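You operate a simulated robot arm through the tools that you are given. There is no shell and no other tool. Be economical: measure what you need, move in short steps, check, and stop when the job is done.

You run a simulated two-armed robot. Do the job below in one go: nothing can be reset, and whatever is moved stays where it is left.

## Task
On the top of the washer lid, fold the green cloth in half, so that its two long edges meet.

The check looks at the end state, three seconds after you hand in, the way a careful person would. Anything else that was tipped, shoved, dropped, spilled or broken makes it a failure. A push-on lid holds only when it is set on centred and level and pressed home; a screw cap is set on level and turned clockwise until tight. Flat cloth is picked up by pressing the open fingertips on it (5 to 10 N) and closing them slowly along it; thin cloth reads only 2 to 8 mm in the jaws.

## Robot
Two 7-joint arms with two-finger parallel grippers on one trunk, on a base that drives. Base frame: it is fixed to the floor where the robot stands at the start and does not move with it; the origin is under the middle of the robot, x ahead of it, y to its left, z up; the surface under the hand at the start is at about z = 0.916. Units: m, degrees, N and s.
The left shoulder is at the start at [0.07, 0.133, 1.151], the right one opposite. With the tool pointing down near the work surface each hand reaches from about 0.18 to 0.64 m from the robot's upright axis, wherever it stands, measured 20 degrees to its own side. Places, roughly: top of the washer lid [0.5, -0.2, 0.9]. Payload 1.57 kg a hand.
The tool frame of a hand sits at the grasp point between the pads (the TCP): z along the fingers, y along the line on which they close. The tips reach 0.03 m beyond it. The gripper opens to 0.08 m. The fingers are 0.017 m wide and 0.012 m thick; the gripper's body (0.04 by 0.082 m) begins 0.08 m behind the TCP.
Orientation is that of the tool frame in the base frame, as a unit quaternion [w, x, y, z]. With the fingers straight down and closing along the base's y, the tool's x points along the base's -x, its y along +y and its z along -z.

## Interface
- The arms move only by the tool nudge_tool. It takes "left_moves", "right_moves" or both (then of equal length, played together; a hand with none holds still); each is text: rows parted by semicolons, each of 7 numbers parted by spaces: the shift along the tool's x, y, z in units of 30 mm (1.0 is 30 mm), then the turn, a rotation vector about the tool's x, y, z in units of 6 degrees (1.0 is 6 degrees), then the closure in counts, from 0 (fully open) to 255 (shut). In form: dx dy dz wx wy wz grip; .... A call has 1 to 20 rows; each row shifts and turns the commanded pose from where the row before left it, along the tool's axes as they then stand. A call with a number of a shift or a turn outside -1 to 1 is refused whole. Rows are played at 5 a second. More than 0.05 m and 8.6 degrees between two rows, or a gripper value outside its range, and nothing of the call is played. Where a pose cannot be reached the arm comes as near as it can. A force on the tool above 40 N (or 10 N above the force at the start of the call, whichever is more), or a blocked arm, ends the call early, and 0.2 s more pass. Each finger travels about 0.153 m/s and halts on what it meets, pressing with about 30 N; the grip force reading is that of the motor and also rises with nothing between the fingers. The clock runs only during rows and for 0.2 s after the last one: add rows that do not move to give the fingers time. The reply holds the time, the measured pose of the TCP, the force on the tool along the base axes, the opening and the grip force, in the units named above and with some noise, with the torque about the TCP (base axes, N m) and any sound that the robot's microphone picked up, and new pictures: "pictures" is both (left out), scene, wrist or none (wrist: the cameras of the hands that moved).
- Cameras (640 x 400 px; columns grow to the right, rows downward): "scene" is now at [0.1247, -0.0275, 1.3641]; the picture's right is [-0.35, -0.94, 0.00], its down [-0.68, 0.25, -0.69] and it looks along [0.64, -0.24, -0.73] (base axes); focal length 242 px, centre (320, 200). "left" rides on the left gripper at [0.072, 0.007, -0.122] in its tool frame; the picture's right is [-0.09, 1.00, 0.00], its down [-0.84, -0.08, -0.54] and it looks along [-0.54, -0.05, 0.84] (tool axes); focal length 238 px, centre (320, 200). "right" rides on the right gripper at [0.072, -0.007, -0.122] in its tool frame; the picture's right is [0.09, 1.00, 0.00], its down [-0.84, 0.08, -0.54] and it looks along [-0.54, 0.05, 0.84] (tool axes); focal length 238 px, centre (320, 200). There is no depth. A picture from a camera that has moved, and an enlarged one, comes with that camera's place and axes in the base frame and with its lens.
- slide_trunk(by): slides the trunk up (or, below 0, down) by that many m; the arms and the scene camera ride with it, the base frame stays. It gives what a move gives, with no picture.
- drive_base(legs): drives the robot by 1 to 6 legs, each [ahead, left, turn to the left] in m, m and degrees, along the robot's own axes; the way and the turn of a leg run together, so that a leg with both is an arc; at most 1.5 m and 180 degrees a leg. The arms and the cameras ride along, it lands a little off, and it stops where it bumps. It gives what a move gives, and a new picture of the scene camera.
- turn_head(pan, tilt): turns the head with the scene camera to pan (to the left, within 86 degrees either way) and tilt (down, from -29 to 69), counted from straight ahead of the robot. It gives what a move gives, and a new picture of the scene camera.
- inspect(camera, box): a new picture of the part [left, top, right, bottom] of that camera's present view, enlarged. It takes no simulated time.
- hand_in(): hands the job in; it is judged then, once.

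Go step by step. Nothing tells you exact positions but the pictures and the camera data: compare them with the known pose of the tool, close in by small moves and look again before you grip or let go. The budget is 120 turns and 260 pictures, counting those below and the enlarged ones. Unless the task says otherwise, let go and move clear before handing in, and close with one line.

The tools are called after "Call:" as a command line: name --argument value ..., lists and objects as JSON in quotes. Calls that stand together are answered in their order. nudge_tool: Moves the arms, as the interface text tells. Its arguments: {"type":"object","properties":{"left_moves":{"type":"string"},"right_moves":{"type":"string"},"pictures":{"type":"string","enum":["both","scene","wrist","none"]}},"required":[]} The other tools are called the same way: slide_trunk (by) slides the trunk up or down; drive_base (legs) drives the base; turn_head (pan, tilt) turns the head that bears the scene camera; inspect (camera, box) takes an enlarged picture of a part of a camera's view; hand_in () hands the job in.

At the start:

```text
time_s: 0.0
left_tcp_pos: [0.4499, -0.0116, 1.1628]
left_ee_rot: [0.0, -0.001, 1.0, 0.0]
left_force: [0.1, 1.0, 0.4]
left_wrist_torque: [0.03, 0.0, -0.02]
left_grip_width: 0.0798
left_finger_force: 0.1
right_tcp_pos: [0.3704, -0.3442, 1.111]
right_ee_rot: [0.0, 0.0, 1.0, 0.0]
right_force: [-0.3, -0.2, 0.1]
right_wrist_torque: [-0.02, 0.01, 0.02]
right_grip_width: 0.08
right_finger_force: 0.0
trunk travel left (down, up): [-0.725, 0.215]
robot x, y, heading: [-0.0009, 0.0012, 0.1]
head pan, tilt: [-20.5, 46.6]
```

scene: 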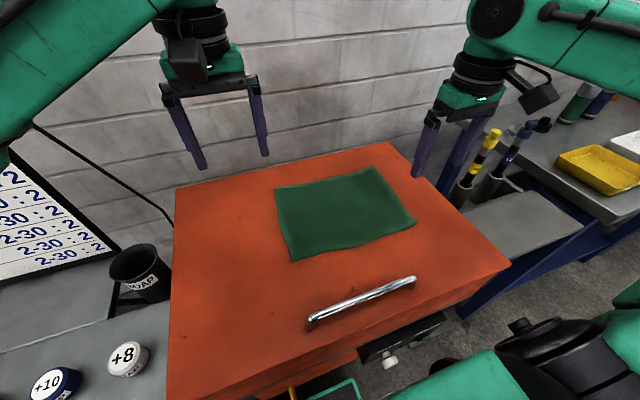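
right: 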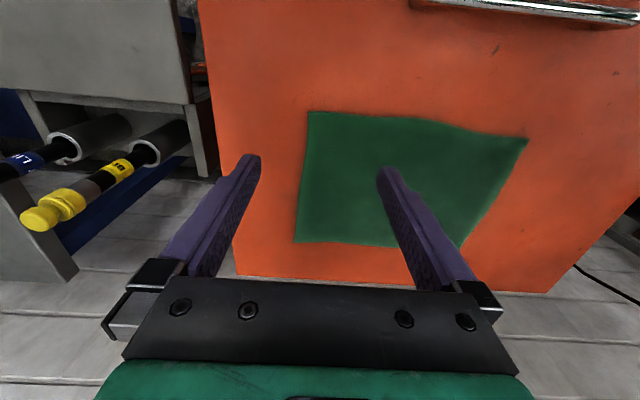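
left: 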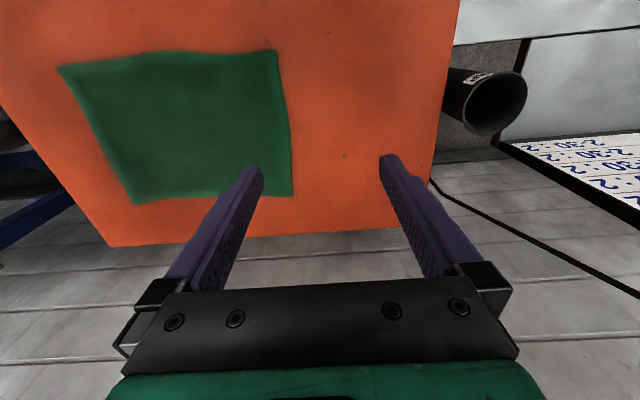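

The cloth lies at about x 0.37–0.60, y −0.06 to −0.37, with its long edges running along y. I'll fold the far edge toward the robot, so I move both hands over the two far corners, tilted slightly forward and partly closed.

Call:
inspect --camera "scene" --box '[260, 150, 440, 270]'

Call:
nudge_tool --left_moves "0 0 0 0 -1 0 175;0 0 0 0 -1 0 175;0 0 0 0 -1 0 175;-0.374 -0.429 0.838 0 0 0 175;-0.374 -0.429 0.838 0 0 0 175;-0.374 -0.429 0.838 0 0 0 175;-0.374 -0.429 0.838 0 0 0 175;-0.374 -0.429 0.838 0 0 0 175;-0.374 -0.429 0.838 0 0 0 175;-0.374 -0.429 0.838 0 0 0 175;0 0 0 0 0 0 175;0 0 0 0 0 0 175" --right_moves "0 0 0 0 -1 0 175;0 0 0 0 -1 0 175;0 0 0 0 -1 0 175;-0.74 -0.024 0.696 0 0 0 175;-0.74 -0.024 0.696 0 0 0 175;-0.74 -0.024 0.696 0 0 0 175;-0.74 -0.024 0.696 0 0 0 175;-0.74 -0.024 0.696 0 0 0 175;-0.74 -0.024 0.696 0 0 0 175;-0.74 -0.024 0.696 0 0 0 175;0 0 0 0 0 0 175;0 0 0 0 0 0 175"

```text
3.33 times, centred on (350, 210) of scene
camera zoom: at [0.1247, -0.0275, 1.3641], right [-0.35, -0.94, 0.0], down [-0.68, 0.25, -0.69], along [0.64, -0.24, -0.73], focal length 808 px, centre (220, 167)
```

zoom: 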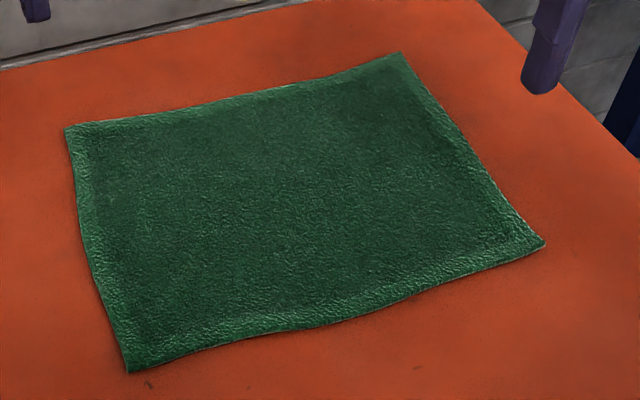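

```text
time_s: 2.6
left_tcp_pos: [0.5783, -0.1026, 1.0209]
left_ee_rot: [0.158, -0.001, 0.987, 0.0]
left_force: [0.7, 0.4, -0.4]
left_wrist_torque: [0.01, 0.03, 0.02]
left_grip_width: 0.0249
left_finger_force: 0.0
right_tcp_pos: [0.5634, -0.3479, 1.0209]
right_ee_rot: [0.156, -0.001, 0.988, 0.0]
right_force: [-0.2, 0.7, 0.7]
right_wrist_torque: [-0.01, -0.02, 0.03]
right_grip_width: 0.025
right_finger_force: 0.0
trunk travel left (down, up): [-0.725, 0.215]
robot x, y, heading: [-0.0005, 0.0014, -0.2]
head pan, tilt: [-20.5, 46.6]
camera scene: at [0.1246, -0.0271, 1.3641], right [-0.35, -0.94, 0.0], down [-0.68, 0.25, -0.69], along [0.64, -0.24, -0.73], focal length 242 px, centre (320, 200)
camera right: at [0.4588, -0.3556, 1.1159], right [-0.09, 1.0, -0.03], down [0.63, 0.08, 0.77], along [0.77, 0.05, -0.63], focal length 238 px, centre (320, 200)
camera left: at [0.4719, -0.0949, 1.1131], right [0.09, 1.0, 0.03], down [0.63, -0.08, 0.77], along [0.77, -0.05, -0.63], focal length 238 px, centre (320, 200)
```

scene: 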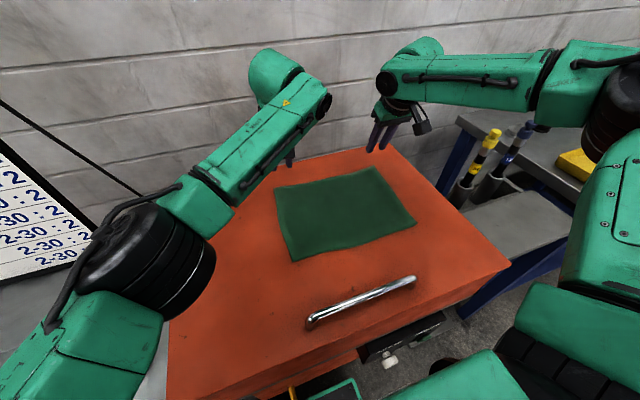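
right: 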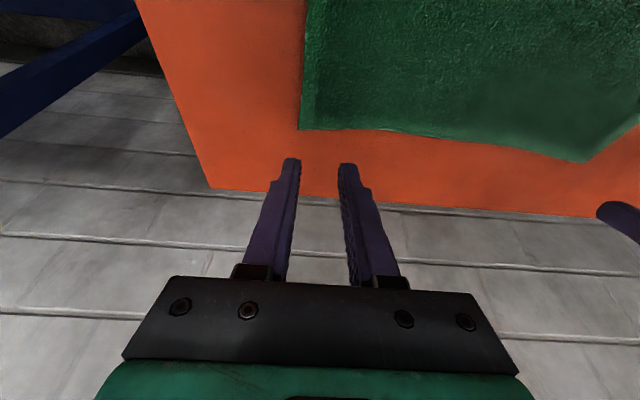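
left: 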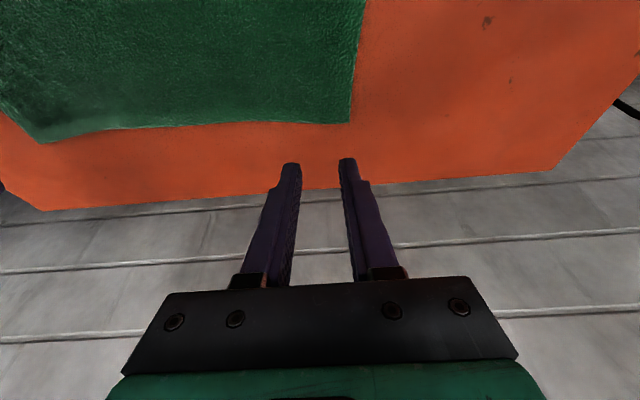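

Cameras agree on the far corners: left at about (0.601, −0.07), right at about (0.590, −0.372). I'm lowering both hands to just above the cloth with small corrections.

Call:
nudge_tool --left_moves "0.206 0.06 0.633 0 0 0 175;0.206 0.06 0.633 0 0 0 175;0.206 0.06 0.633 0 0 0 175;0 0 0 0 0 0 175" --right_moves "0.142 0.056 0.654 0 0 0 175;0.142 0.056 0.654 0 0 0 175;0.142 0.056 0.654 0 0 0 175;0 0 0 0 0 0 175" --pictures "wrist"

```text
time_s: 3.6
left_tcp_pos: [0.5773, -0.0956, 0.9605]
left_ee_rot: [0.156, 0.0, 0.988, 0.0]
left_force: [0.9, 0.0, -0.3]
left_wrist_torque: [0.02, 0.02, -0.02]
left_grip_width: 0.0255
left_finger_force: 0.1
right_tcp_pos: [0.5682, -0.3447, 0.9585]
right_ee_rot: [0.156, 0.0, 0.988, -0.001]
right_force: [-1.4, 0.1, 0.2]
right_wrist_torque: [0.03, 0.0, 0.0]
right_grip_width: 0.025
right_finger_force: 0.1
trunk travel left (down, up): [-0.725, 0.215]
robot x, y, heading: [-0.0018, -0.0027, -0.1]
head pan, tilt: [-20.5, 46.6]
camera right: at [0.4636, -0.3505, 1.0551], right [-0.09, 1.0, -0.03], down [0.63, 0.08, 0.77], along [0.77, 0.05, -0.63], focal length 238 px, centre (320, 200)
camera left: at [0.4717, -0.0891, 1.0534], right [0.09, 1.0, 0.03], down [0.63, -0.08, 0.77], along [0.77, -0.05, -0.63], focal length 238 px, centre (320, 200)
```

right: 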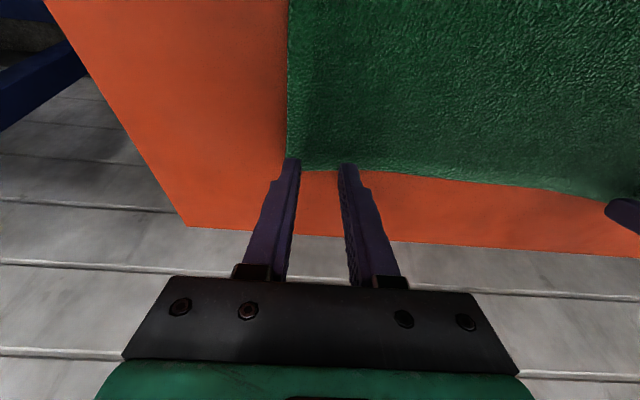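
left: 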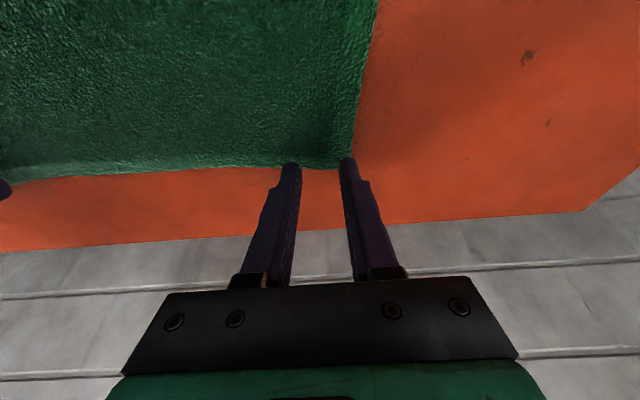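

Tips are about 13 mm above the cloth, close to the corners. I'm making a small correction and lowering further before contact.

Call:
nudge_tool --left_moves "-0.055 -0.13 0.368 0 0 0 175;0 0 0 0 0 0 175;0 0 0 0 0 0 175" --right_moves "-0.087 0 0.378 0 0 0 175;0 0 0 0 0 0 175;0 0 0 0 0 0 175" --pictures "wrist"

```text
time_s: 4.4
left_tcp_pos: [0.5829, -0.0993, 0.9512]
left_ee_rot: [0.156, -0.001, 0.988, 0.001]
left_force: [0.4, -0.1, 0.5]
left_wrist_torque: [0.0, -0.06, -0.01]
left_grip_width: 0.0251
left_finger_force: 0.0
right_tcp_pos: [0.5743, -0.3439, 0.9506]
right_ee_rot: [0.158, -0.001, 0.988, 0.0]
right_force: [0.4, 0.5, 2.5]
right_wrist_torque: [0.04, 0.02, -0.02]
right_grip_width: 0.0249
right_finger_force: 0.0
trunk travel left (down, up): [-0.725, 0.215]
robot x, y, heading: [0.0016, -0.0018, -0.2]
head pan, tilt: [-20.5, 46.6]
camera right: at [0.4692, -0.3505, 1.0461], right [-0.09, 1.0, -0.03], down [0.63, 0.08, 0.77], along [0.77, 0.05, -0.63], focal length 238 px, centre (320, 200)
camera left: at [0.4764, -0.0929, 1.0435], right [0.09, 1.0, 0.03], down [0.63, -0.08, 0.77], along [0.77, -0.05, -0.63], focal length 238 px, centre (320, 200)
```

right: 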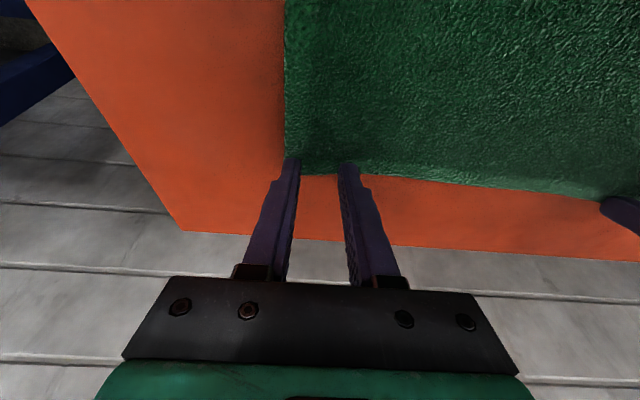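
left: 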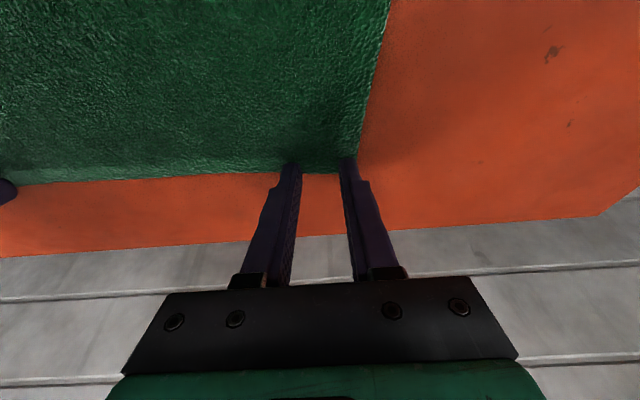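

Right hand may just be touching. I'm lowering both by 3 mm to read the contact force.

Call:
nudge_tool --left_moves "0.031 -0.03 0.095 0 0 0 175;0 0 0 0 0 0 175;0 0 0 0 0 0 175" --right_moves "0.031 0 0.095 0 0 0 175;0 0 0 0 0 0 175;0 0 0 0 0 0 175" --pictures "none"

```text
time_s: 5.2
left_tcp_pos: [0.5805, -0.1001, 0.9494]
left_ee_rot: [0.158, -0.001, 0.987, 0.0]
left_force: [2.1, 0.3, 6.5]
left_wrist_torque: [0.02, -0.04, -0.02]
left_grip_width: 0.0247
left_finger_force: 0.1
right_tcp_pos: [0.5737, -0.3432, 0.9494]
right_ee_rot: [0.158, -0.001, 0.987, 0.0]
right_force: [2.8, -1.8, 11.7]
right_wrist_torque: [-0.03, -0.08, 0.0]
right_grip_width: 0.0249
right_finger_force: 0.1
trunk travel left (down, up): [-0.725, 0.215]
robot x, y, heading: [-0.0017, 0.0041, 0.1]
head pan, tilt: [-20.5, 46.6]
```

Both are in contact at about 6 and 12 N. I'm easing the right hand slightly and closing both slowly.

Call:
nudge_tool --left_moves "0 0 0 0 0 0 182;0 0 0 0 0 0 189;0 0 0 0 0 0 196;0 0 0 0 0 0 203;0 0 0 0 0 0 210;0 0 0 0 0 0 217;0 0 0 0 0 0 224;0 0 0 0 0 0 231;0 0 0 0 0 0 238;0 0 0 0 0 0 245;0 0 0 0 0 0 255;0 0 0 0 0 0 255" --right_moves "-0.007 0 -0.022 0 0 0 182;0 0 0 0 0 0 189;0 0 0 0 0 0 196;0 0 0 0 0 0 203;0 0 0 0 0 0 210;0 0 0 0 0 0 217;0 0 0 0 0 0 224;0 0 0 0 0 0 231;0 0 0 0 0 0 238;0 0 0 0 0 0 245;0 0 0 0 0 0 255;0 0 0 0 0 0 255" --pictures "wrist"

```text
time_s: 7.8
left_tcp_pos: [0.5814, -0.0995, 0.9495]
left_ee_rot: [0.158, -0.001, 0.987, -0.001]
left_force: [-1.0, -8.3, 10.2]
left_wrist_torque: [-0.27, 0.02, -0.03]
left_grip_width: 0.0035
left_finger_force: 24.9
right_tcp_pos: [0.5716, -0.343, 0.9497]
right_ee_rot: [0.158, -0.001, 0.987, 0.0]
right_force: [-0.8, 6.8, 5.7]
right_wrist_torque: [0.22, -0.05, -0.02]
right_grip_width: 0.0037
right_finger_force: 24.7
trunk travel left (down, up): [-0.725, 0.215]
robot x, y, heading: [0.0048, 0.0012, 0.1]
head pan, tilt: [-20.5, 46.6]
camera right: at [0.4674, -0.3497, 1.0452], right [-0.09, 1.0, -0.03], down [0.63, 0.08, 0.78], along [0.77, 0.05, -0.63], focal length 238 px, centre (320, 200)
camera left: at [0.4741, -0.0933, 1.0419], right [0.09, 1.0, 0.03], down [0.63, -0.08, 0.78], along [0.77, -0.05, -0.63], focal length 238 px, centre (320, 200)
```

right: 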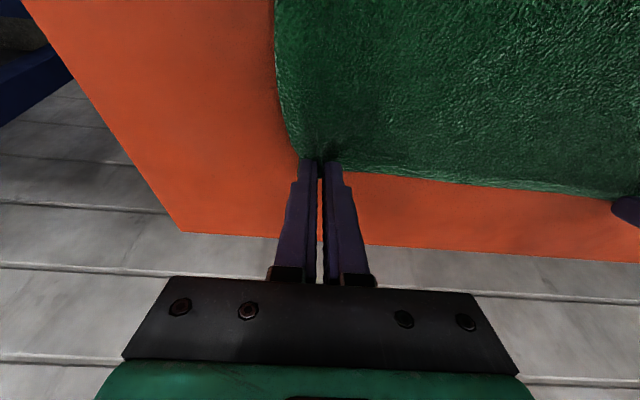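
left: 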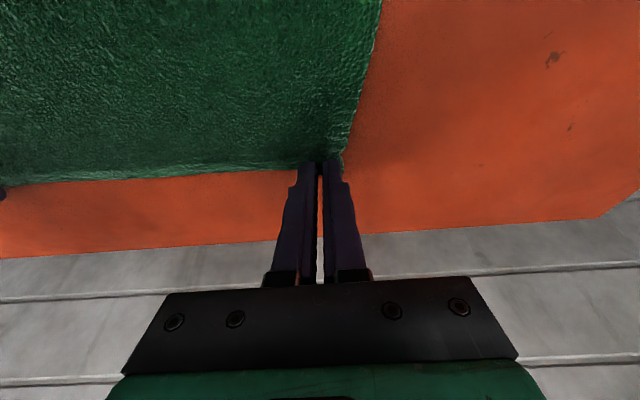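

Both corners are pinched (3.5 mm in the jaws). I'm lifting 4 cm to see whether they hold, easing the sideways tension.

Call:
nudge_tool --left_moves "-0.1 -0.07 -0.317 0 0 0 255;-0.1 0 -0.317 0 0 0 255;-0.1 0 -0.317 0 0 0 255;-0.1 0 -0.317 0 0 0 255;0 0 0 0 0 0 255" --right_moves "-0.1 0.07 -0.317 0 0 0 255;-0.1 0 -0.317 0 0 0 255;-0.1 0 -0.317 0 0 0 255;-0.1 0 -0.317 0 0 0 255;0 0 0 0 0 0 255"

```text
time_s: 9.0
left_tcp_pos: [0.5829, -0.1027, 0.987]
left_ee_rot: [0.155, -0.001, 0.988, 0.001]
left_force: [0.0, -4.1, 0.4]
left_wrist_torque: [-0.1, 0.0, -0.02]
left_grip_width: 0.0027
left_finger_force: 24.5
right_tcp_pos: [0.5757, -0.3409, 0.9882]
right_ee_rot: [0.156, 0.0, 0.988, 0.0]
right_force: [0.0, 3.9, -0.1]
right_wrist_torque: [0.13, -0.03, 0.03]
right_grip_width: 0.0035
right_finger_force: 24.3
trunk travel left (down, up): [-0.725, 0.215]
robot x, y, heading: [-0.0004, 0.0003, 0.0]
head pan, tilt: [-20.5, 46.6]
camera scene: at [0.1246, -0.0275, 1.3641], right [-0.35, -0.94, 0.0], down [-0.68, 0.25, -0.69], along [0.64, -0.24, -0.73], focal length 242 px, centre (320, 200)
camera right: at [0.4697, -0.3479, 1.0837], right [-0.09, 1.0, -0.03], down [0.63, 0.08, 0.77], along [0.77, 0.05, -0.63], focal length 238 px, centre (320, 200)
camera left: at [0.4764, -0.096, 1.0802], right [0.09, 1.0, 0.03], down [0.63, -0.08, 0.77], along [0.77, -0.05, -0.63], focal length 238 px, centre (320, 200)
```

scene: 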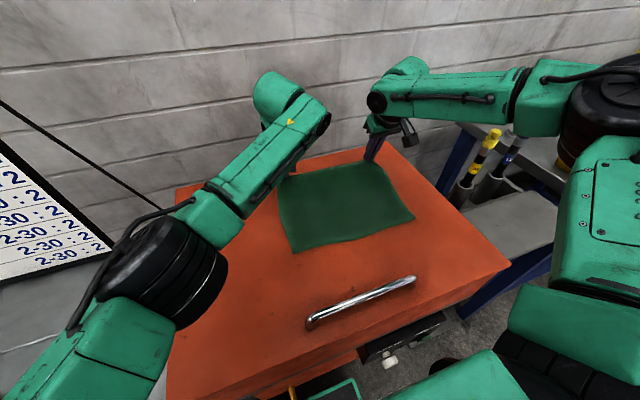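
right: 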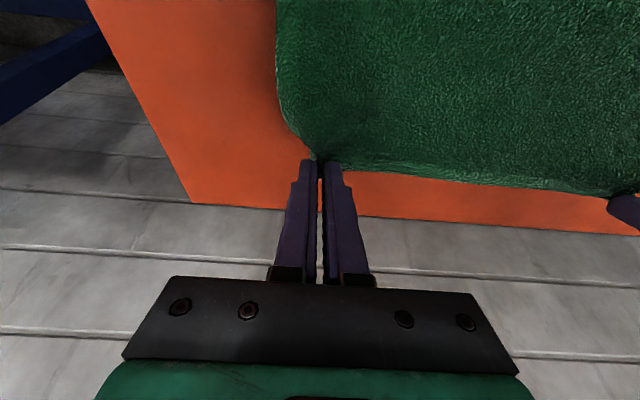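
left: 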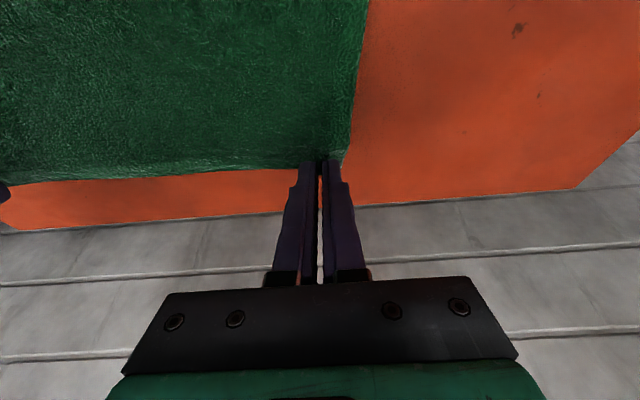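

Both corners hold. I'm carrying the far edge up and back to above the fold line.

Call:
nudge_tool --left_moves "0.319 -0.02 -0.301 0 0 0 255;0.319 -0.02 -0.301 0 0 0 255;0.319 -0.02 -0.301 0 0 0 255;0.319 -0.02 -0.301 0 0 0 255;0.319 -0.02 -0.301 0 0 0 255;0.319 0 -0.301 0 0 0 255;0.319 0 -0.301 0 0 0 255;0.319 0 -0.301 0 0 0 255;0 0 0 0 0 0 255" --right_moves "0.319 0.02 -0.301 0 0 0 255;0.319 0.02 -0.301 0 0 0 255;0.319 0.02 -0.301 0 0 0 255;0.319 0.02 -0.301 0 0 0 255;0.319 0.02 -0.301 0 0 0 255;0.319 0 -0.301 0 0 0 255;0.319 0 -0.301 0 0 0 255;0.319 0 -0.301 0 0 0 255;0 0 0 0 0 0 255"

```text
time_s: 11.0
left_tcp_pos: [0.4877, -0.1068, 1.0313]
left_ee_rot: [0.156, -0.001, 0.988, 0.0]
left_force: [0.8, -1.9, -0.4]
left_wrist_torque: [-0.01, 0.01, 0.0]
left_grip_width: 0.0028
left_finger_force: 23.8
right_tcp_pos: [0.4798, -0.3385, 1.0318]
right_ee_rot: [0.156, 0.0, 0.988, 0.0]
right_force: [-0.1, 2.3, -0.4]
right_wrist_torque: [0.07, -0.02, 0.01]
right_grip_width: 0.0033
right_finger_force: 24.4
trunk travel left (down, up): [-0.725, 0.215]
robot x, y, heading: [0.0024, 0.0029, -0.2]
head pan, tilt: [-20.5, 46.6]
camera scene: at [0.125, -0.0281, 1.364], right [-0.35, -0.94, 0.0], down [-0.68, 0.26, -0.69], along [0.64, -0.24, -0.73], focal length 242 px, centre (320, 200)
camera right: at [0.375, -0.3459, 1.1279], right [-0.09, 1.0, -0.03], down [0.63, 0.08, 0.77], along [0.77, 0.05, -0.63], focal length 238 px, centre (320, 200)
camera left: at [0.3815, -0.0994, 1.1247], right [0.09, 1.0, 0.03], down [0.63, -0.08, 0.77], along [0.77, -0.05, -0.63], focal length 238 px, centre (320, 200)
```

scene: 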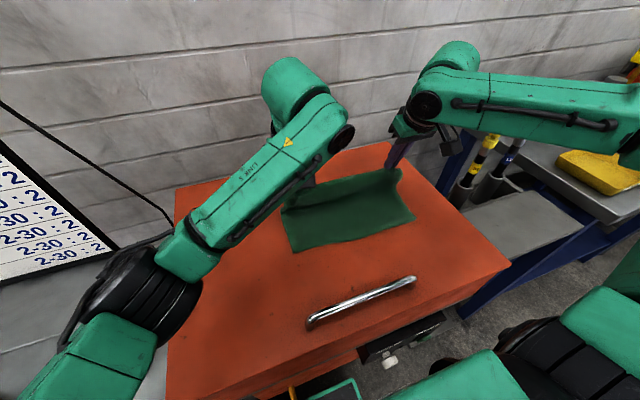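
right: 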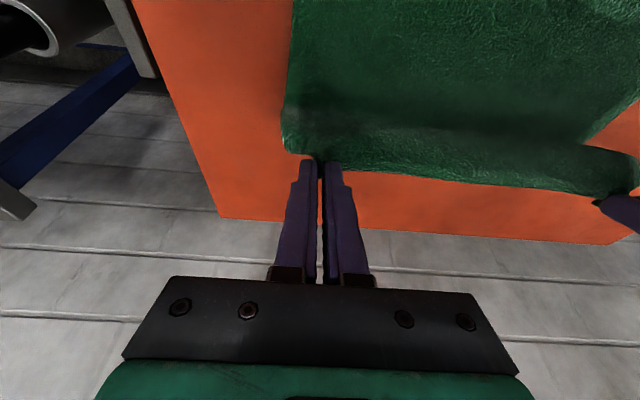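
left: 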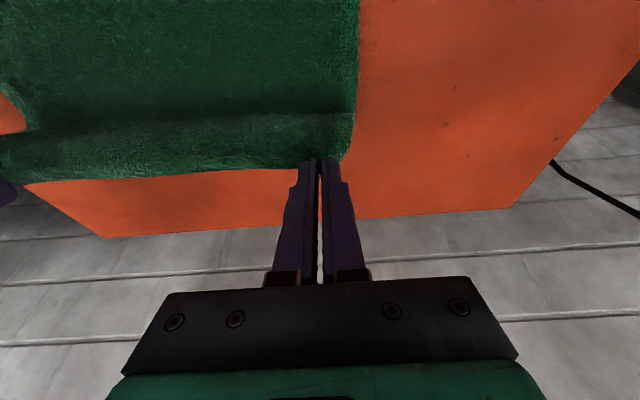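

The far edge is now about over the fold line. I'm zooming in to see where the near edge lies now.

Call:
inspect --camera "scene" --box '[260, 150, 440, 270]'

```text
3.33 times, centred on (350, 210) of scene
camera zoom: at [0.125, -0.0281, 1.364], right [-0.35, -0.94, 0.0], down [-0.68, 0.26, -0.69], along [0.64, -0.24, -0.73], focal length 808 px, centre (220, 167)
```

zoom: 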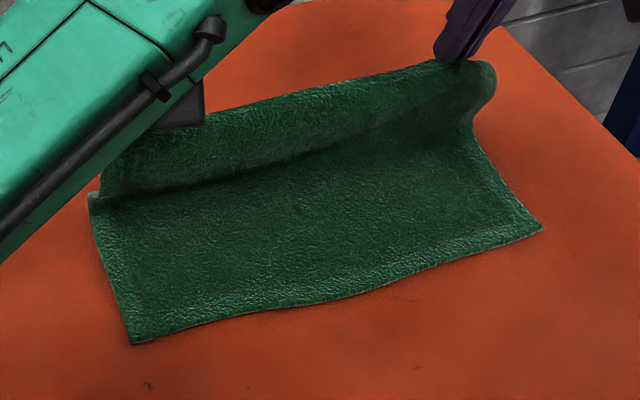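

The near edge shifted slightly (left corner at about x 0.394, right at about x 0.380). I'm tilting the hands forward and carrying the far edge over to those corners, stopping just above.

Call:
nudge_tool --left_moves "0 0 0 0 -1 0 255;0 0 0 0 -1 0 255;0 0 0 0 -1 0 255;0.424 0 -0.033 0 0 0 255;0.424 0 -0.033 0 0 0 255;0.424 0 -0.033 0 0 0 255;0.424 0 -0.033 0 0 0 255;0.424 0 -0.033 0 0 0 255;0.424 0 -0.033 0 0 0 255;0.424 0 -0.033 0 0 0 255;0.424 0 -0.033 0 0 0 255;0.424 0 -0.033 0 0 0 255;0 0 0 0 0 0 255" --right_moves "0 0 0 0 -1 0 255;0 0 0 0 -1 0 255;0 0 0 0 -1 0 255;0.443 0 -0.046 0 0 0 255;0.443 0 -0.046 0 0 0 255;0.443 0 -0.046 0 0 0 255;0.443 0 -0.046 0 0 0 255;0.443 0 -0.046 0 0 0 255;0.443 0 -0.046 0 0 0 255;0.443 0 -0.046 0 0 0 255;0.443 0 -0.046 0 0 0 255;0.443 0 -0.046 0 0 0 255;0 0 0 0 0 0 255"

Call:
inspect --camera "scene" --box '[260, 150, 440, 270]'

```text
time_s: 13.8
left_tcp_pos: [0.3905, -0.1068, 0.972]
left_ee_rot: [0.309, -0.001, 0.951, 0.0]
left_force: [-0.1, -4.2, -0.9]
left_wrist_torque: [-0.1, -0.01, -0.01]
left_grip_width: 0.0028
left_finger_force: 23.6
right_tcp_pos: [0.3885, -0.3454, 0.9663]
right_ee_rot: [0.31, -0.001, 0.951, 0.0]
right_force: [-0.4, 3.2, 0.2]
right_wrist_torque: [0.08, -0.01, 0.05]
right_grip_width: 0.0031
right_finger_force: 24.3
right hand out of reach, approached as far as the arm can: row 11, 12
trunk travel left (down, up): [-0.725, 0.215]
robot x, y, heading: [0.0044, -0.0034, 0.2]
head pan, tilt: [-20.5, 46.6]
camera scene: at [0.1246, -0.0278, 1.3641], right [-0.35, -0.94, 0.0], down [-0.68, 0.26, -0.69], along [0.64, -0.24, -0.73], focal length 242 px, centre (320, 200)
camera right: at [0.2594, -0.3521, 1.0238], right [-0.08, 1.0, -0.05], down [0.36, 0.08, 0.93], along [0.93, 0.05, -0.36], focal length 238 px, centre (320, 200)
camera left: at [0.2595, -0.1001, 1.0279], right [0.07, 1.0, 0.05], down [0.36, -0.08, 0.93], along [0.93, -0.05, -0.36], focal length 238 px, centre (320, 200)
```

scene: 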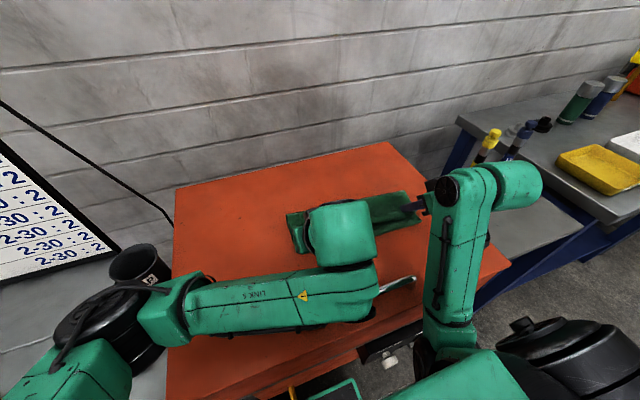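
right: 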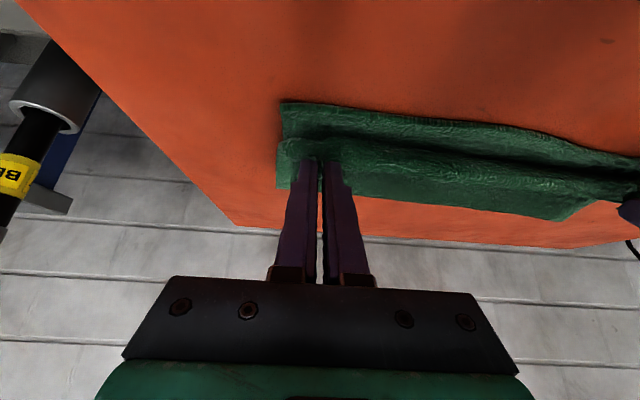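
left: 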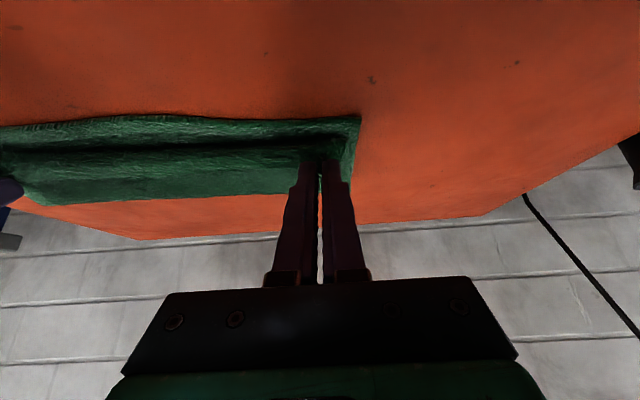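

```text
3.33 times, centred on (350, 210) of scene
camera zoom: at [0.1246, -0.0278, 1.3641], right [-0.35, -0.94, 0.0], down [-0.68, 0.26, -0.69], along [0.64, -0.24, -0.73], focal length 808 px, centre (220, 167)
```

zoom: 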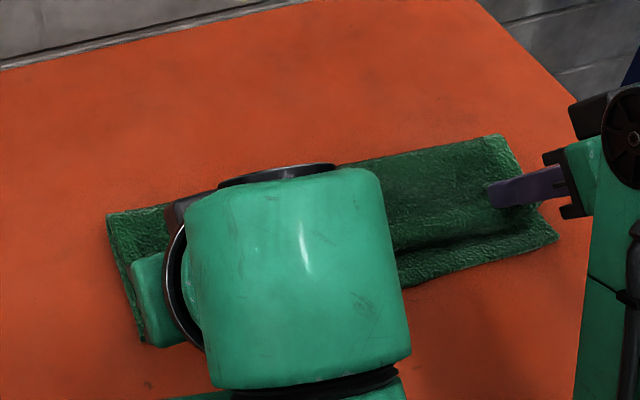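

The cloth is folding well. The right hand is too close to the body at this tilt, so I un-tilt it and see where it goes.

Call:
nudge_tool --right_moves "0 0.05 0 0 1 0 255;0 0.05 0 0 1 0 255;0 0.05 0 0 1 0 255;0 0 0 0 0 0 255" --pictures "wrist"

```text
time_s: 14.8
left_tcp_pos: [0.3889, -0.106, 0.9725]
left_ee_rot: [0.309, -0.001, 0.951, 0.0]
left_force: [-0.2, -1.5, -0.1]
left_wrist_torque: [-0.04, 0.02, -0.04]
left_grip_width: 0.0027
left_finger_force: 24.3
right_tcp_pos: [0.3892, -0.3408, 0.9651]
right_ee_rot: [0.155, 0.001, 0.988, 0.0]
right_force: [0.4, 1.9, -0.2]
right_wrist_torque: [0.02, -0.02, -0.03]
right_grip_width: 0.0032
right_finger_force: 24.0
trunk travel left (down, up): [-0.725, 0.215]
robot x, y, heading: [0.0004, 0.0029, 0.0]
head pan, tilt: [-20.5, 46.6]
camera right: at [0.2835, -0.3476, 1.0614], right [-0.09, 1.0, -0.03], down [0.63, 0.08, 0.77], along [0.77, 0.05, -0.63], focal length 238 px, centre (320, 200)
```

right: 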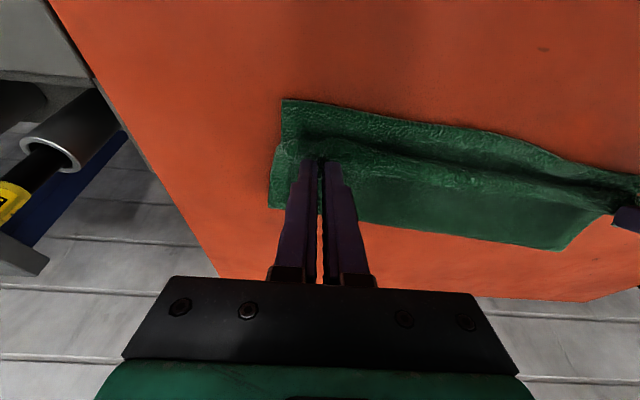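

The near right corner is now at about (0.366, −0.371), the left at about (0.393, −0.076). I'm moving the right hand 14 mm back and lowering both nearly to the cloth.

Call:
nudge_tool --left_moves "0.19 0 0.233 0 0 0 255;0.19 0 0.233 0 0 0 255;0 0 0 0 0 0 255" --right_moves "0.284 0 0.118 0 0 0 255;0.284 0 0.118 0 0 0 255;0 0 0 0 0 0 255" --pictures "wrist"

Call:
inspect --camera "right" --box '[240, 80, 440, 205]'

Call:
inspect --camera "left" --box '[200, 80, 400, 205]'

```text
time_s: 15.6
left_tcp_pos: [0.3868, -0.1046, 0.9564]
left_ee_rot: [0.309, -0.001, 0.951, 0.0]
left_force: [0.2, -2.6, 2.7]
left_wrist_torque: [-0.11, -0.02, -0.04]
left_grip_width: 0.003
left_finger_force: 24.4
right_tcp_pos: [0.3736, -0.3404, 0.9549]
right_ee_rot: [0.158, 0.0, 0.987, -0.001]
right_force: [3.4, 2.5, 12.2]
right_wrist_torque: [0.12, -0.14, 0.01]
right_grip_width: 0.0032
right_finger_force: 25.1
trunk travel left (down, up): [-0.725, 0.215]
robot x, y, heading: [-0.0034, 0.0024, -0.1]
head pan, tilt: [-20.5, 46.6]
camera right: at [0.269, -0.3468, 1.0505], right [-0.09, 1.0, -0.03], down [0.63, 0.08, 0.78], along [0.78, 0.05, -0.63], focal length 238 px, centre (320, 200)
camera left: at [0.2578, -0.0985, 1.0101], right [0.07, 1.0, 0.05], down [0.36, -0.08, 0.93], along [0.93, -0.05, -0.36], focal length 238 px, centre (320, 200)
```

right: 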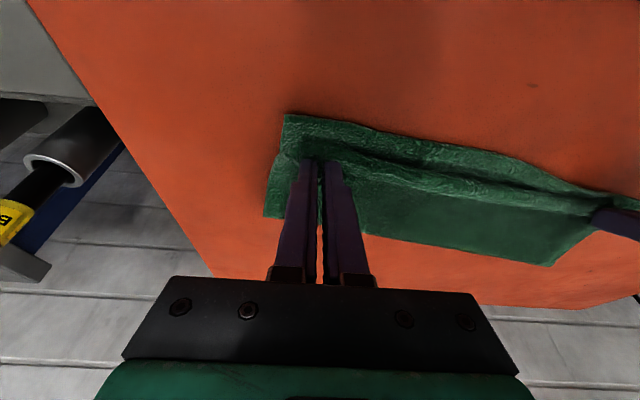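
left: 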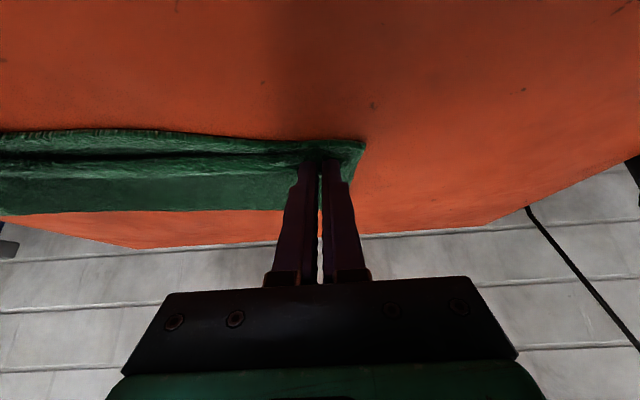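

```text
3.20 times, centred on (340, 142) of right
camera zoom: at [0.269, -0.3468, 1.0505], right [-0.09, 1.0, -0.03], down [0.63, 0.08, 0.78], along [0.78, 0.05, -0.63], focal length 763 px, centre (256, 384)
```

zoom: 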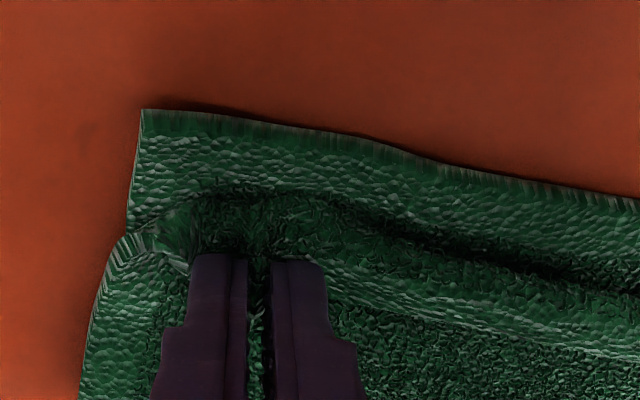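

```text
3.20 times, centred on (300, 142) of left
camera zoom: at [0.2578, -0.0985, 1.0101], right [0.07, 1.0, 0.05], down [0.36, -0.08, 0.93], along [0.93, -0.05, -0.36], focal length 763 px, centre (384, 384)
```

zoom: 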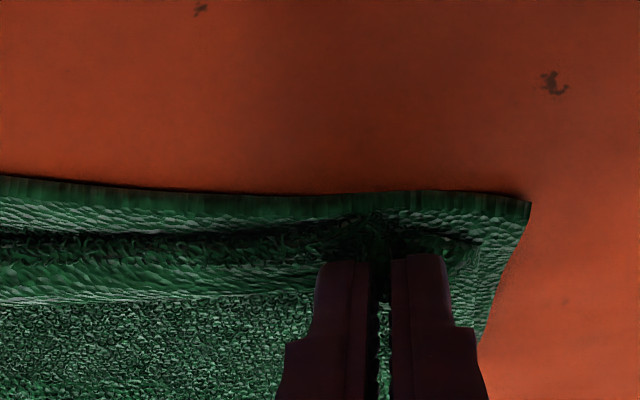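

The edge strip beyond the pinch still seems to point back (curled up) because the fingers hold it. I'm lifting about 3 cm to inspect this before letting go.

Call:
nudge_tool --left_moves "-0.2 0 -0.27 0 0 0 255;-0.2 0 -0.27 0 0 0 255;-0.2 0 -0.27 0 0 0 255;0 0 0 0 0 0 255" --right_moves "-0.103 0 -0.317 0 0 0 255;-0.103 0 -0.317 0 0 0 255;-0.103 0 -0.317 0 0 0 255;0 0 0 0 0 0 255" --pictures "none"

Call:
inspect --camera "right" --box '[240, 80, 640, 330]'

Call:
inspect --camera "left" --box '[200, 80, 400, 205]'

```text
time_s: 16.6
left_tcp_pos: [0.3889, -0.1065, 0.9843]
left_ee_rot: [0.309, 0.0, 0.951, 0.0]
left_force: [-0.7, -1.7, -0.4]
left_wrist_torque: [-0.11, 0.02, -0.06]
left_grip_width: 0.0029
left_finger_force: 23.8
right_tcp_pos: [0.3737, -0.3422, 0.9837]
right_ee_rot: [0.156, 0.0, 0.988, 0.0]
right_force: [0.4, 2.2, 1.1]
right_wrist_torque: [0.1, 0.0, 0.01]
right_grip_width: 0.0032
right_finger_force: 24.3
trunk travel left (down, up): [-0.725, 0.215]
robot x, y, heading: [-0.0003, -0.0002, -0.1]
head pan, tilt: [-20.5, 46.6]
```

```text
1.60 times, centred on (440, 205) of right
camera zoom: at [0.27, -0.3477, 1.0792], right [-0.09, 1.0, -0.03], down [0.63, 0.08, 0.77], along [0.77, 0.05, -0.63], focal length 381 px, centre (128, 192)
```

zoom: 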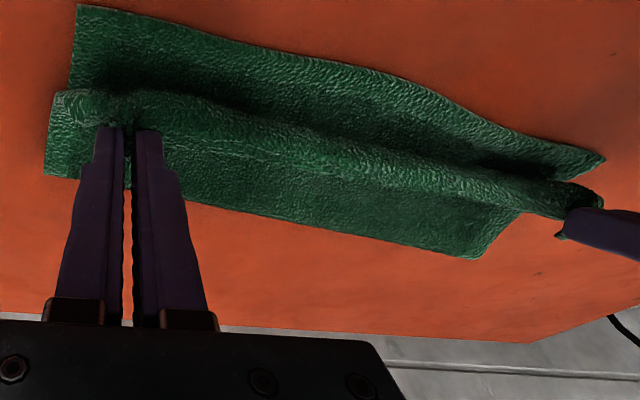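

```text
3.20 times, centred on (300, 142) of left
camera zoom: at [0.259, -0.0994, 1.04], right [0.07, 1.0, 0.05], down [0.36, -0.08, 0.93], along [0.93, -0.05, -0.36], focal length 763 px, centre (384, 384)
```

zoom: 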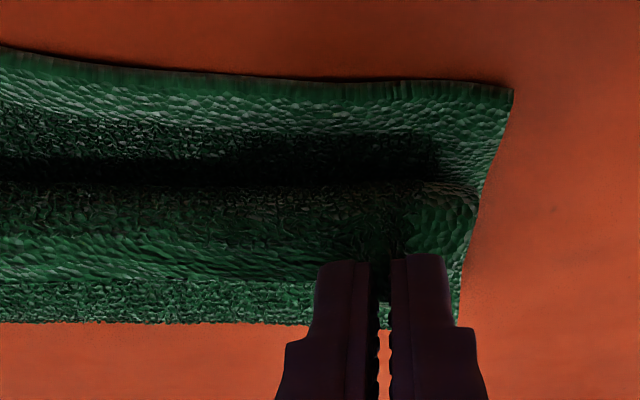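

The edge strip is curled back over the top layer. I'm releasing from this height so it can unbend and drop, then I'll look.

Call:
nudge_tool --left_moves "0 0 0 0 0 0 150;0 0 0 0 0 0 150;0 0 0 0 0 0 150;0 0 0 0 0 0 150;0 0 0 0 0 0 150" --right_moves "0 0 0 0 0 0 150;0 0 0 0 0 0 150;0 0 0 0 0 0 150;0 0 0 0 0 0 150;0 0 0 0 0 0 150" --pictures "wrist"

Call:
inspect --camera "right" --box '[240, 80, 640, 330]'

```text
time_s: 17.8
left_tcp_pos: [0.3896, -0.1068, 0.9851]
left_ee_rot: [0.309, -0.001, 0.951, 0.001]
left_force: [0.1, -0.1, 0.1]
left_wrist_torque: [-0.02, -0.01, 0.0]
left_grip_width: 0.0329
left_finger_force: 0.0
right_tcp_pos: [0.3751, -0.3415, 0.9841]
right_ee_rot: [0.157, 0.0, 0.988, 0.0]
right_force: [-0.7, 0.6, -0.9]
right_wrist_torque: [0.01, -0.01, -0.02]
right_grip_width: 0.0329
right_finger_force: 0.0
trunk travel left (down, up): [-0.725, 0.215]
robot x, y, heading: [0.0002, -0.0019, 0.0]
head pan, tilt: [-20.5, 46.6]
camera right: at [0.2699, -0.3477, 1.0792], right [-0.09, 1.0, -0.03], down [0.63, 0.08, 0.77], along [0.77, 0.05, -0.63], focal length 238 px, centre (320, 200)
camera left: at [0.2588, -0.0993, 1.0399], right [0.07, 1.0, 0.05], down [0.36, -0.08, 0.93], along [0.93, -0.05, -0.36], focal length 238 px, centre (320, 200)
```

right: 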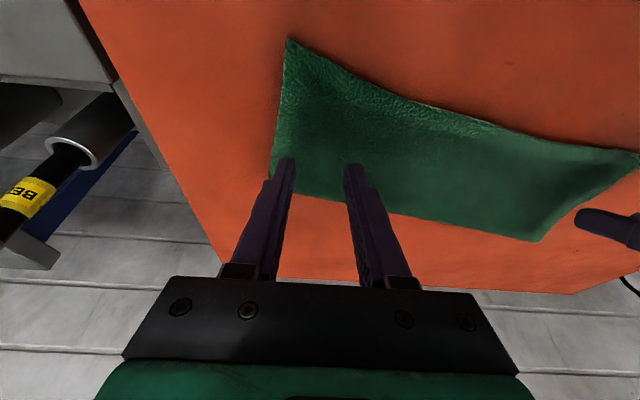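
left: 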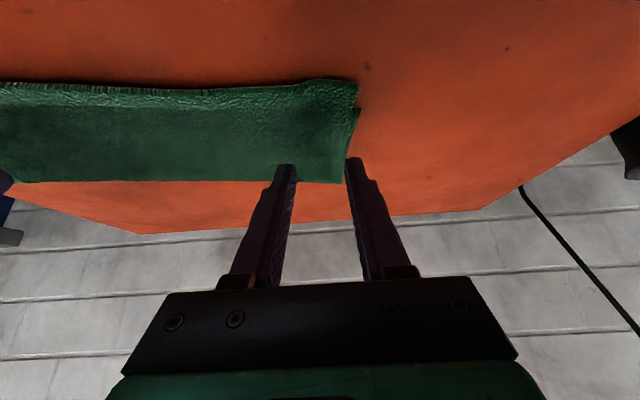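

```text
1.60 times, centred on (440, 205) of right
camera zoom: at [0.2699, -0.3477, 1.0792], right [-0.09, 1.0, -0.03], down [0.63, 0.08, 0.77], along [0.77, 0.05, -0.63], focal length 381 px, centre (128, 192)
```

zoom: 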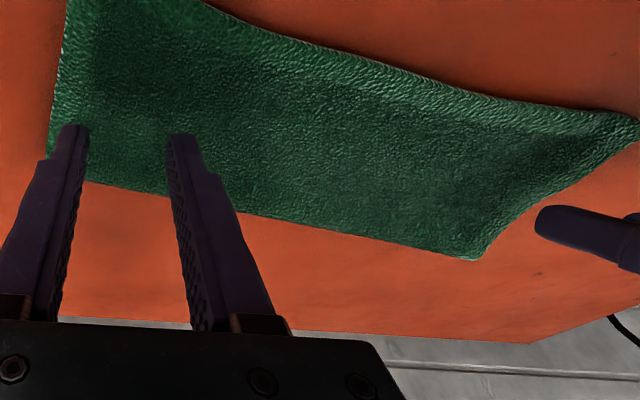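

It sprang flat and the fold looks nearly aligned. I'm lifting both hands clear and outward to check from the scene camera.

Call:
nudge_tool --left_moves "-0.5 0 -0.7 0 0 0 150;-0.5 0 -0.7 0 0 0 150;-0.5 0 -0.7 0 0 0 150;-0.5 0 -0.7 0 0 0 150;0 1 0 0 0 0 150;0 1 0 0 0 0 150;0 1 0 0 0 0 150;0 1 0 0 0 0 150;0 1 0 0 0 0 150;0 1 0 0 0 0 150" --right_moves "-0.27 0 -0.83 0 0 0 150;-0.27 0 -0.83 0 0 0 150;-0.27 0 -0.83 0 0 0 150;-0.27 0 -0.83 0 0 0 150;0 -1 0 0 0 0 150;0 -1 0 0 0 0 150;0 -1 0 0 0 0 150;0 0 0 0 0 0 150;0 0 0 0 0 0 150;0 0 0 0 0 0 150" --pictures "scene"

Call:
inspect --camera "scene" --box '[260, 150, 440, 270]'

```text
time_s: 20.0
left_tcp_pos: [0.4029, 0.0491, 1.0916]
left_ee_rot: [0.308, 0.0, 0.951, 0.001]
left_force: [-0.4, -0.1, 0.1]
left_wrist_torque: [0.03, 0.0, -0.03]
left_grip_width: 0.0333
left_finger_force: 0.2
left hand out of reach, approached as far as the arm can: row 10
right_tcp_pos: [0.3758, -0.431, 1.0871]
right_ee_rot: [0.156, 0.0, 0.988, 0.0]
right_force: [-0.3, 0.1, 0.1]
right_wrist_torque: [0.0, 0.02, -0.01]
right_grip_width: 0.0332
right_finger_force: 0.1
trunk travel left (down, up): [-0.725, 0.215]
robot x, y, heading: [-0.0026, 0.0014, 0.2]
head pan, tilt: [-20.5, 46.6]
camera scene: at [0.1252, -0.0282, 1.364], right [-0.35, -0.94, 0.0], down [-0.68, 0.26, -0.69], along [0.64, -0.24, -0.73], focal length 242 px, centre (320, 200)
```

scene: 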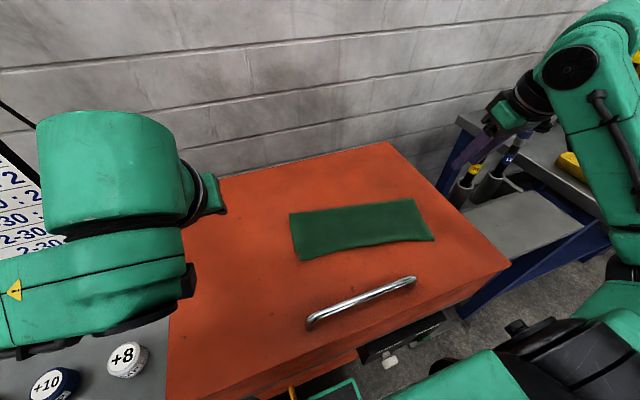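

```text
3.33 times, centred on (350, 210) of scene
camera zoom: at [0.1252, -0.0282, 1.364], right [-0.35, -0.94, 0.0], down [-0.68, 0.26, -0.69], along [0.64, -0.24, -0.73], focal length 808 px, centre (220, 167)
```

zoom: 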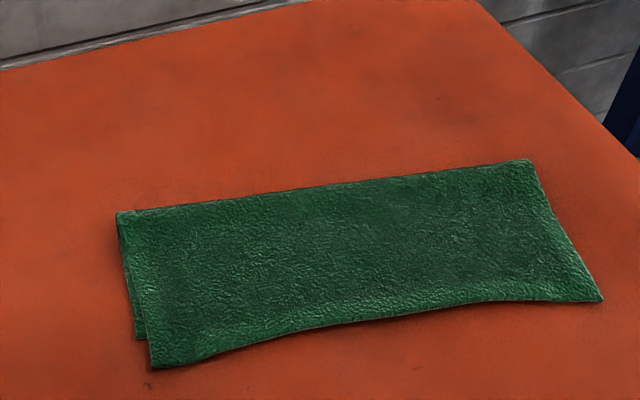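

The top layer overshoots the bottom edge, by about 24 mm at left and probably more at right. That strip is single-layer on the lid, so I'll regrip it near both corners and re-lay it; first I hover over the near corners.

Call:
nudge_tool --left_moves "0 0 0 0 1 0 175;0 0 0 0 1 0 175;0 0 0 0 1 0 175;0.382 -0.85 0.618 0 0 0 175;0.382 -0.85 0.618 0 0 0 175;0.382 -0.85 0.618 0 0 0 175;0.382 -0.85 0.618 0 0 0 175;0.382 -0.85 0.618 0 0 0 175;0.382 -0.85 0.618 0 0 0 175;0 0 0 0 0 0 175" --right_moves "0 0 0 0 1 0 175;0 0 0 0 1 0 175;0 0 0 0 0 0 175;0.303 0.5 0.65 0 0 0 175;0.303 0.5 0.65 0 0 0 175;0.303 0.5 0.65 0 0 0 175;0.303 0.5 0.65 0 0 0 175;0.303 0.5 0.65 0 0 0 175;0.303 0.5 0.65 0 0 0 175;0 0 0 0 0 0 175" --pictures "wrist"

```text
time_s: 22.2
left_tcp_pos: [0.3734, -0.1028, 0.9619]
left_ee_rot: [0.157, -0.001, 0.988, 0.0]
left_force: [-0.3, 0.1, 0.0]
left_wrist_torque: [-0.03, -0.01, 0.02]
left_grip_width: 0.025
left_finger_force: 0.0
right_tcp_pos: [0.3328, -0.3413, 0.9669]
right_ee_rot: [0.052, 0.0, 0.999, 0.0]
right_force: [-0.2, -0.1, 0.6]
right_wrist_torque: [0.02, 0.01, -0.01]
right_grip_width: 0.0251
right_finger_force: 0.2
trunk travel left (down, up): [-0.725, 0.215]
robot x, y, heading: [0.0021, 0.0013, -0.2]
head pan, tilt: [-20.5, 46.6]
camera right: at [0.2495, -0.3473, 1.0817], right [-0.09, 1.0, -0.01], down [0.78, 0.08, 0.63], along [0.62, 0.05, -0.78], focal length 238 px, centre (320, 200)
camera left: at [0.2664, -0.0953, 1.0549], right [0.09, 1.0, 0.03], down [0.63, -0.08, 0.77], along [0.77, -0.05, -0.63], focal length 238 px, centre (320, 200)
```

right: 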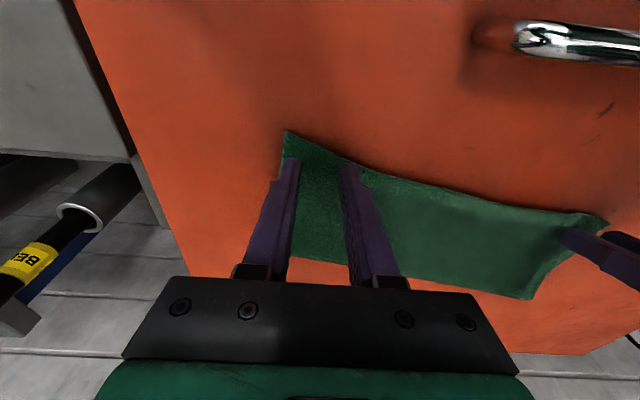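
left: 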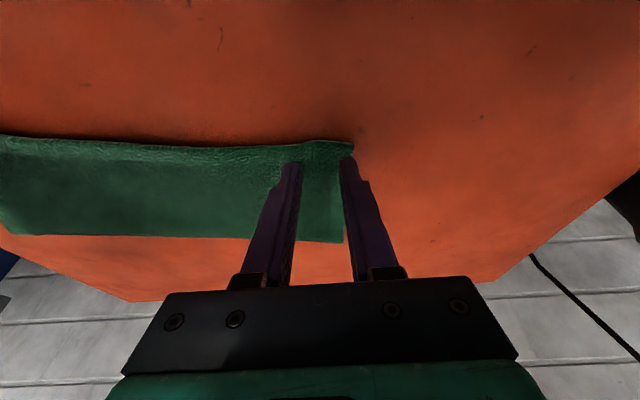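

Corners confirmed. I'm adjusting the tips slightly forward and lowering to contact.

Call:
nudge_tool --left_moves "0 -0.07 0.437 0 0 0 175;0 0 0 0 0 0 175;0 0 0 0 0 0 175" --right_moves "-0.238 0 0 0 0 0 175;0 0 0.6 0 0 0 175;0 0 0 0 0 0 175" --pictures "wrist"

```text
time_s: 23.0
left_tcp_pos: [0.3758, -0.1039, 0.9511]
left_ee_rot: [0.156, -0.001, 0.988, 0.0]
left_force: [-0.2, -0.5, 0.8]
left_wrist_torque: [0.01, 0.07, -0.02]
left_grip_width: 0.0252
left_finger_force: 0.1
right_tcp_pos: [0.3415, -0.3411, 0.9503]
right_ee_rot: [0.053, 0.0, 0.999, -0.001]
right_force: [0.6, -0.9, 10.4]
right_wrist_torque: [-0.07, -0.06, -0.04]
right_grip_width: 0.0251
right_finger_force: 0.0
trunk travel left (down, up): [-0.725, 0.215]
robot x, y, heading: [0.001, 0.0012, -0.2]
head pan, tilt: [-20.5, 46.6]
camera right: at [0.2576, -0.3474, 1.0658], right [-0.09, 1.0, -0.01], down [0.77, 0.08, 0.63], along [0.63, 0.05, -0.78], focal length 238 px, centre (320, 200)
camera left: at [0.2693, -0.0972, 1.0434], right [0.09, 1.0, 0.03], down [0.63, -0.08, 0.77], along [0.77, -0.05, -0.63], focal length 238 px, centre (320, 200)
```

right: 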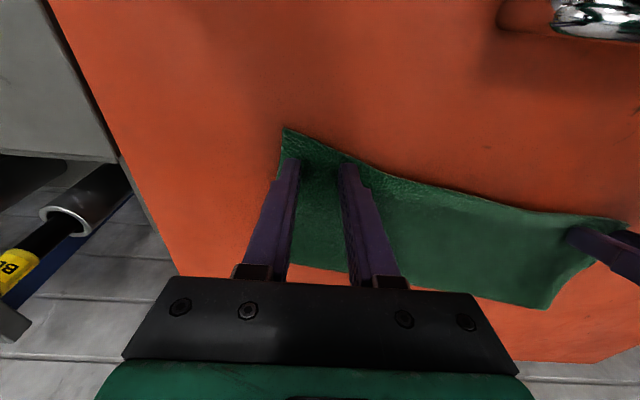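
left: 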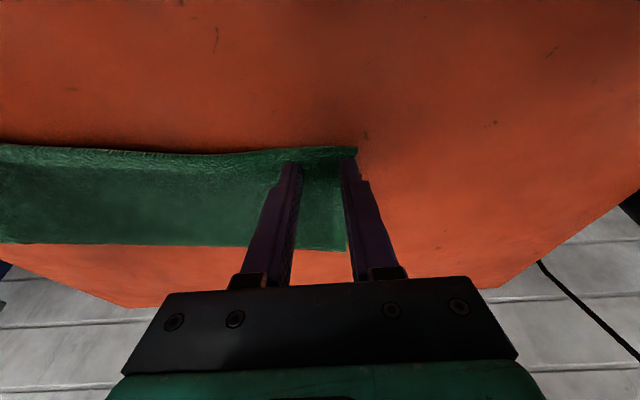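

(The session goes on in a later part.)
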